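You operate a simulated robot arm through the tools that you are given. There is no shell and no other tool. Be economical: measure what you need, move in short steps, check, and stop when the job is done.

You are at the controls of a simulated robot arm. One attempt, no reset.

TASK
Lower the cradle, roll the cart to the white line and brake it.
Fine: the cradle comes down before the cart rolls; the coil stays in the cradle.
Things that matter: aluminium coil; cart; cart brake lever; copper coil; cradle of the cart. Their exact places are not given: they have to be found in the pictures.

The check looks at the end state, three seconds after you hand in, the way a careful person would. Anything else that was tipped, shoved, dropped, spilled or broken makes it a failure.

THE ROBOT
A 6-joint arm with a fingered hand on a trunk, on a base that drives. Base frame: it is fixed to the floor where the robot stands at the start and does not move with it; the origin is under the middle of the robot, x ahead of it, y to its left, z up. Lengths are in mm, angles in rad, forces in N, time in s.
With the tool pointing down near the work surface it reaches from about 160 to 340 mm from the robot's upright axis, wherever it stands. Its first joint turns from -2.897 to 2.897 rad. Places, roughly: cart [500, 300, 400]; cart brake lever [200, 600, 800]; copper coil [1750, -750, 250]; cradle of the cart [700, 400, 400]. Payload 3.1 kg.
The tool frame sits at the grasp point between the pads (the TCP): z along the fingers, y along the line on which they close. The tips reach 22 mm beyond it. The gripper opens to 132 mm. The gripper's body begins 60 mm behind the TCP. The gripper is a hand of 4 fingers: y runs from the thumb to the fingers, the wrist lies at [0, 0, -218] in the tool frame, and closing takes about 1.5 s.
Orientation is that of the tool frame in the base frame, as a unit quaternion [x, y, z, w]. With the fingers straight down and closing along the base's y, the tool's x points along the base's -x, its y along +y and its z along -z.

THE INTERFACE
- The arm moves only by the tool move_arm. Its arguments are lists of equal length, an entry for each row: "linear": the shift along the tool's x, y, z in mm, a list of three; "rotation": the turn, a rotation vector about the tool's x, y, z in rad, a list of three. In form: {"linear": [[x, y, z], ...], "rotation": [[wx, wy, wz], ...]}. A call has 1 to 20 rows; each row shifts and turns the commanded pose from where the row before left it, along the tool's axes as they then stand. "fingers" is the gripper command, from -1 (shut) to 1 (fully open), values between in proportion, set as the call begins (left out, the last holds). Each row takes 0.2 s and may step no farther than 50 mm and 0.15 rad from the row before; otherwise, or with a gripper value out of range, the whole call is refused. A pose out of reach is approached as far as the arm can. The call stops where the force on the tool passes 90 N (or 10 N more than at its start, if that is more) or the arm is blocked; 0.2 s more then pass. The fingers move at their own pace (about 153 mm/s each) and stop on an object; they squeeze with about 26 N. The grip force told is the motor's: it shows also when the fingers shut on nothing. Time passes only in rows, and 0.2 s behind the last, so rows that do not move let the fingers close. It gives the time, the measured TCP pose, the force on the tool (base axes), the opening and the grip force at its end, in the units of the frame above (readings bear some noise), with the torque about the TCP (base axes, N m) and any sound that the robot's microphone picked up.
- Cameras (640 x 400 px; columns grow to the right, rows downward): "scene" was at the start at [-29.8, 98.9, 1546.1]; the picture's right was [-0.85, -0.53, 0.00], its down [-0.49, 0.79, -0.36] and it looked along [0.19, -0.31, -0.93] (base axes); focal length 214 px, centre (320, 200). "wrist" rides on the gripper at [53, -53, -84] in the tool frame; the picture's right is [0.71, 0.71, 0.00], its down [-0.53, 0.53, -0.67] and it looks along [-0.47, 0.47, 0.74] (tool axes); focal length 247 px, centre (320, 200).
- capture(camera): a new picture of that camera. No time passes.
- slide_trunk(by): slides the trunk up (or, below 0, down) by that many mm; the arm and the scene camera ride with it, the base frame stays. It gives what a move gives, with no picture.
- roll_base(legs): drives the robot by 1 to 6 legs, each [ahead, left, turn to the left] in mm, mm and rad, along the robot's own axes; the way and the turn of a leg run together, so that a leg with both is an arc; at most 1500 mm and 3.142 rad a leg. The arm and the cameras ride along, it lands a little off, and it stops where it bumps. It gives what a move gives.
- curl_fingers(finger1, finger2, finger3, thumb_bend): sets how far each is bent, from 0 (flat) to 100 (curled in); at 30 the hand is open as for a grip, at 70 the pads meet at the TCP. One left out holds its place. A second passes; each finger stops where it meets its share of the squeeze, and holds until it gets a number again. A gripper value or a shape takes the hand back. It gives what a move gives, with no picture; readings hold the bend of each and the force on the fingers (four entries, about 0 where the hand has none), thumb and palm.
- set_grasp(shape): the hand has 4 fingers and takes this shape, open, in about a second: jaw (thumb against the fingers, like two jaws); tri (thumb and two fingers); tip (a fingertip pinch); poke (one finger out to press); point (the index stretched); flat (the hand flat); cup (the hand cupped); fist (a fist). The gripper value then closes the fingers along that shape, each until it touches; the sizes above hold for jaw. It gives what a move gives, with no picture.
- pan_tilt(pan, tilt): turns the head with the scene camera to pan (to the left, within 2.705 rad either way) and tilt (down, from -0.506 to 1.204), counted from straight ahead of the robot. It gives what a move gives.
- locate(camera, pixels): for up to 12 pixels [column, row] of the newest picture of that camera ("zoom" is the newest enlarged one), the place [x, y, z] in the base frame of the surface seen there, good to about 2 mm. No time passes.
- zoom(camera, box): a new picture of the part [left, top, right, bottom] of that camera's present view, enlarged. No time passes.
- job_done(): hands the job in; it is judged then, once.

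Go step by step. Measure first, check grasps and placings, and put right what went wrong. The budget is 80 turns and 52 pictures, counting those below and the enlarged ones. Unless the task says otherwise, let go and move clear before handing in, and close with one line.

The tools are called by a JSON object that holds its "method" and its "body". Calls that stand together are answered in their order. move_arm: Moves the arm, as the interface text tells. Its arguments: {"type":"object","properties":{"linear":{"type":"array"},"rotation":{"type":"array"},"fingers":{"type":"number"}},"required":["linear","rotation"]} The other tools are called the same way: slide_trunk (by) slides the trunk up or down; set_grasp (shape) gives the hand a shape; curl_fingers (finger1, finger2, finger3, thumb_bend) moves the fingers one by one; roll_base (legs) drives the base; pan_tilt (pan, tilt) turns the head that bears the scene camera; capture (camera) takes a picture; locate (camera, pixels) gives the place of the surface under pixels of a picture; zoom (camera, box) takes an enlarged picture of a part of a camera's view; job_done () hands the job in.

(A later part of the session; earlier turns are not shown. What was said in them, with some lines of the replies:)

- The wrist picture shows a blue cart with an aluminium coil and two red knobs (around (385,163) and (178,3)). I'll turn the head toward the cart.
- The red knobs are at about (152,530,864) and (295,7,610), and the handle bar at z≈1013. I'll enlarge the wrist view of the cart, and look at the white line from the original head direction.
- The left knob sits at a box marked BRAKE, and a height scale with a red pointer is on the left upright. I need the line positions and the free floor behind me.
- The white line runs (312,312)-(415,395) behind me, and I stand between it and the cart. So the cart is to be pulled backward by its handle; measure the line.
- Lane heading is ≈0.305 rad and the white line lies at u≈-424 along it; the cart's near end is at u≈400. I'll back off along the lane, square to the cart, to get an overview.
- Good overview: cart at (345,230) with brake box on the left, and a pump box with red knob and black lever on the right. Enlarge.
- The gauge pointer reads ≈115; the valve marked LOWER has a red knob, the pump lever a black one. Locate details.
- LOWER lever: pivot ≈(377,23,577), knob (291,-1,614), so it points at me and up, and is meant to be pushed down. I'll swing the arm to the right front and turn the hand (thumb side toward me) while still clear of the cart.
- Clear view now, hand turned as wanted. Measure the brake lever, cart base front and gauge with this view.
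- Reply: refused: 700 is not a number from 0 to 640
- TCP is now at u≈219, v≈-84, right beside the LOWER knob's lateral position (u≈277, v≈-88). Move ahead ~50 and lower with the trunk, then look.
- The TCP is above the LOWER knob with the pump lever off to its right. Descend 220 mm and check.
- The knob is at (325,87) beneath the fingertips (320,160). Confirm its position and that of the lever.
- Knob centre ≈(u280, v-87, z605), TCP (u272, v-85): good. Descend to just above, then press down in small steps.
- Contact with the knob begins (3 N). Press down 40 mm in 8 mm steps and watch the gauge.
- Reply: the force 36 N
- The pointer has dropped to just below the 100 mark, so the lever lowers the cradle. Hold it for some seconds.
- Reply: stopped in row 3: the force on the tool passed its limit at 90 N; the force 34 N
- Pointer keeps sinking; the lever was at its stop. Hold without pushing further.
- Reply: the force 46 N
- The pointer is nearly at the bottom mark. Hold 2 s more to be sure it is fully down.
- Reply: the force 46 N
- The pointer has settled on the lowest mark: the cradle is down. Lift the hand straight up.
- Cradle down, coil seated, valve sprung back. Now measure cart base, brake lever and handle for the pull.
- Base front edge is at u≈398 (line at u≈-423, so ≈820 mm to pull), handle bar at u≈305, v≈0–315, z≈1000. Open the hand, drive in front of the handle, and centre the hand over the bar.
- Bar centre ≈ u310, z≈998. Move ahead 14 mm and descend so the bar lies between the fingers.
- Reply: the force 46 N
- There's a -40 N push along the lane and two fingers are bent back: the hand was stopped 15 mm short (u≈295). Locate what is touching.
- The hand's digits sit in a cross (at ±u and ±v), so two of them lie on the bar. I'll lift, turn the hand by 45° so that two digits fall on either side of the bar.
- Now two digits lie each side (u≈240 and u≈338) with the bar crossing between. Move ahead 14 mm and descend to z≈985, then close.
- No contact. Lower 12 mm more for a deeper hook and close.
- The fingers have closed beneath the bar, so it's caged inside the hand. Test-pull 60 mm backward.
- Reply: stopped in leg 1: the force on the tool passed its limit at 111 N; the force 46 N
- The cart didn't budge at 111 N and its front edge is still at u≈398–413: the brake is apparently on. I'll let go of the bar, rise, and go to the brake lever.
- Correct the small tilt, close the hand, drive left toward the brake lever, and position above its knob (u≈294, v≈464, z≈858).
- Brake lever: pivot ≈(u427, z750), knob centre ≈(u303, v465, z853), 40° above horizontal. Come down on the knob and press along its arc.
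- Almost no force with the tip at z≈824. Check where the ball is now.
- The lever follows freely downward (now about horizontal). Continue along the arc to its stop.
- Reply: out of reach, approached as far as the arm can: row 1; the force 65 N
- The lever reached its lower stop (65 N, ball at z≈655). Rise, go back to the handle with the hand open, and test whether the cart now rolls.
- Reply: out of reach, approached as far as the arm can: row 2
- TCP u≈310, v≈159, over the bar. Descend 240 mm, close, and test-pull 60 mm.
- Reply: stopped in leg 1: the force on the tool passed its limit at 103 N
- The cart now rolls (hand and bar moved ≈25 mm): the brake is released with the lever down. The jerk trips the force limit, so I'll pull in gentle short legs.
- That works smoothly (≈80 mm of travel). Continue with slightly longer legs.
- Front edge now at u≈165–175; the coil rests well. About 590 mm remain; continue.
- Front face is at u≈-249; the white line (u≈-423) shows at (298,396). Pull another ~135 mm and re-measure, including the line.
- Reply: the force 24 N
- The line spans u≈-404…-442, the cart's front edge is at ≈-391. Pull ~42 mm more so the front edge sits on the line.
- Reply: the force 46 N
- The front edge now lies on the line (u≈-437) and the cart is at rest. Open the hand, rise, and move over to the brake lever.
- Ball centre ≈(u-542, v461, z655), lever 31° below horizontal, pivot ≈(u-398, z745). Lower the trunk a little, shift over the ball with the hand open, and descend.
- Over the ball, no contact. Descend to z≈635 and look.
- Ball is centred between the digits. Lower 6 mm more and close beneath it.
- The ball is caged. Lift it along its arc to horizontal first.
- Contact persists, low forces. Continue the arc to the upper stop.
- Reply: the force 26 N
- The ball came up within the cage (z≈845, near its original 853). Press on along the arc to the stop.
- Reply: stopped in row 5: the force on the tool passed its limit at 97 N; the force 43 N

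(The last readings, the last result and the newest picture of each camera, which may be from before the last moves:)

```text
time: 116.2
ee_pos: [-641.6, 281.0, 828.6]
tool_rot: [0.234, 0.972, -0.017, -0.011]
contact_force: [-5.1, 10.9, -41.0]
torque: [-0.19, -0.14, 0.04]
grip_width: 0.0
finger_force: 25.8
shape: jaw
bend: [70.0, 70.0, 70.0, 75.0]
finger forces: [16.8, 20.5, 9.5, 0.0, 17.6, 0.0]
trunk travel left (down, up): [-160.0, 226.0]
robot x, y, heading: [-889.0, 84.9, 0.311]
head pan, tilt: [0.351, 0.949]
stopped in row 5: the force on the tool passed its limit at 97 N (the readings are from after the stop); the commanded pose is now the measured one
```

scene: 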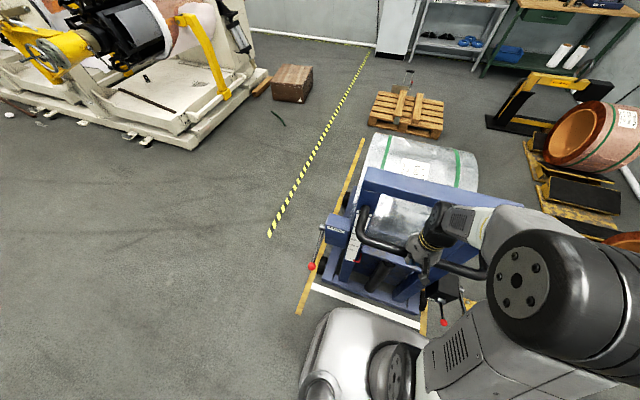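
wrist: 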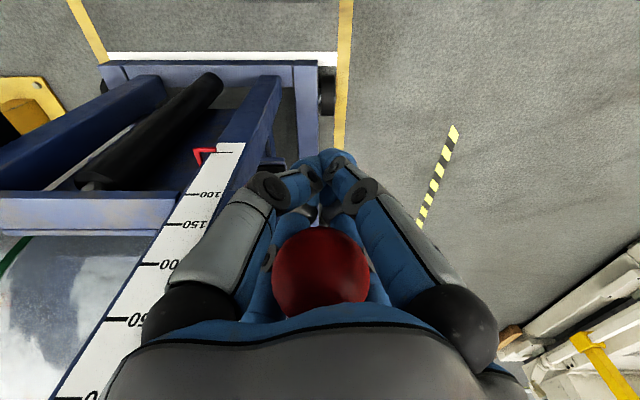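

Upper stop reached (97 N). Open the hand, rise clear, back away and view everything.

{"method": "move_arm", "body": {"linear": [[0, 0, 3], [0, 0, 0], [0, 0, 0], [0, 0, 0], [0, 0, 0], [0, 0, 0], [0, 0, 0], [0, 0, 0]], "rotation": [[0, 0, 0], [0, 0, 0], [0, 0, 0], [0, 0, 0], [0, 0, 0], [0, 0, 0], [0, 0, 0], [0, 0, 0]], "fingers": 1}}

{"method": "move_arm", "body": {"linear": [[0, 0, -15], [0, 0, -30], [0, 0, -40], [0, 0, -45], [0, 0, -45], [0, 0, -45], [0, 0, -45], [0, 0, -45]], "rotation": [[0, 0, 0], [0, 0, 0], [0, 0, 0], [0, 0, 0], [0, 0, 0], [0, 0, 0], [0, 0, 0], [0, 0, 0]]}}

{"method": "roll_base", "body": {"legs": [[-350, -150, 0]]}}

{"method": "pan_tilt", "body": {"pan": 0.1, "tilt": 0.8}}

{"method": "capture", "body": {"camera": "scene"}}

```text
time: 118.0
ee_pos: [-640.1, 279.1, 828.9]
tool_rot: [0.234, 0.972, -0.013, -0.008]
contact_force: [0.0, 0.0, 0.3]
torque: [-0.01, -0.03, -0.03]
grip_width: 131.6
finger_force: 0.2
shape: jaw
bend: [30.0, 30.0, 30.0, 30.0]
finger forces: [0.1, 0.1, 0.0, 0.1, 0.0, 0.0]
trunk travel left (down, up): [-160.0, 226.0]
robot x, y, heading: [-893.2, 88.3, 0.313]
head pan, tilt: [0.351, 0.949]
```

```text
time: 119.8
ee_pos: [-634.5, 285.7, 1137.0]
tool_rot: [0.235, 0.972, -0.015, -0.009]
contact_force: [-0.5, -0.6, 0.2]
torque: [0.01, 0.0, -0.02]
grip_width: 131.5
finger_force: 0.1
shape: jaw
bend: [30.0, 30.0, 30.0, 30.0]
finger forces: [0.0, 0.1, 0.1, 0.1, 0.0, 0.1]
trunk travel left (down, up): [-160.0, 226.0]
robot x, y, heading: [-887.1, 85.7, 0.312]
head pan, tilt: [0.351, 0.949]
```

```text
time: 122.2
ee_pos: [-922.8, 30.8, 1136.7]
tool_rot: [0.238, 0.971, -0.014, -0.009]
contact_force: [0.1, 0.6, 1.1]
torque: [0.0, -0.03, 0.0]
grip_width: 131.8
finger_force: 0.1
shape: jaw
bend: [30.0, 30.0, 30.0, 30.0]
finger forces: [0.1, 0.0, 0.0, 0.1, 0.0, 0.1]
trunk travel left (down, up): [-160.0, 226.0]
robot x, y, heading: [-1178.7, -168.8, 0.306]
head pan, tilt: [0.351, 0.949]
```

```text
time: 123.0
ee_pos: [-923.4, 30.3, 1137.6]
tool_rot: [0.238, 0.971, -0.014, -0.009]
contact_force: [0.7, 0.7, 0.6]
torque: [0.0, -0.03, 0.02]
grip_width: 131.9
finger_force: 0.1
shape: jaw
bend: [30.0, 30.0, 30.0, 30.0]
finger forces: [0.0, 0.0, 0.0, 0.1, 0.0, 0.1]
trunk travel left (down, up): [-160.0, 226.0]
robot x, y, heading: [-1177.8, -168.4, 0.304]
head pan, tilt: [0.099, 0.799]
```

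```text
3 pictures are left
```

scene: 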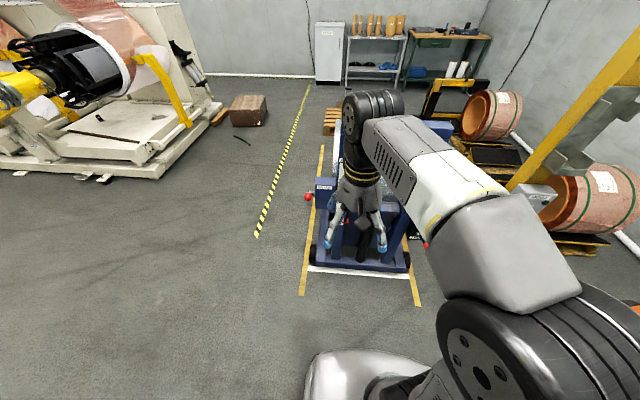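

{"method": "locate", "body": {"camera": "scene", "pixels": [[308, 197], [330, 264], [365, 268], [395, 270], [330, 270], [395, 276], [330, 262], [395, 268]]}}

{"method": "zoom", "body": {"camera": "scene", "box": [280, 120, 460, 310]}}

```text
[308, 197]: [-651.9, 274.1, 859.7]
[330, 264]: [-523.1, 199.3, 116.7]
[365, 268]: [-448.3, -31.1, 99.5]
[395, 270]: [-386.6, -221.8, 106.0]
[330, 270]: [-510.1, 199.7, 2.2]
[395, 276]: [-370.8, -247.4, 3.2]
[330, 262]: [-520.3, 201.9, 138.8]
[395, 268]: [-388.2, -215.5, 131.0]
```

```text
2.11 times, centred on (370, 215) of scene
```

zoom: 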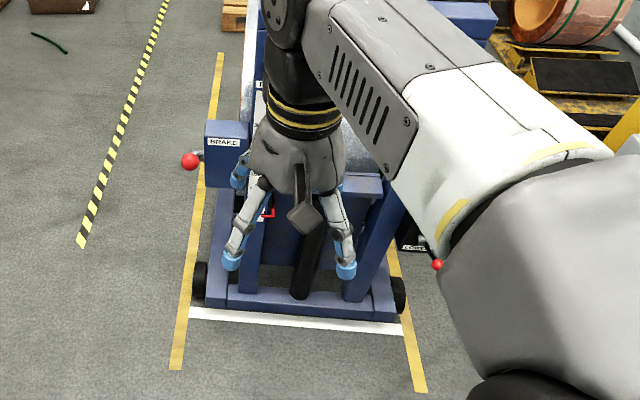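

The brake knob (308,197) is back in its braked place at z≈860. The cart's front edge is on the white line at u≈-437. The gauge pointer is at the bottom and the hand is clear, so I'm handing in.

{"method": "job_done", "body": {}}

```text
The job is handed in.
```

The cradle was lowered first, then the cart was pulled to the white line with its front edge on it and braked; I saw the coil seated in the cradle during the pull, but the arm hid it in the last picture.
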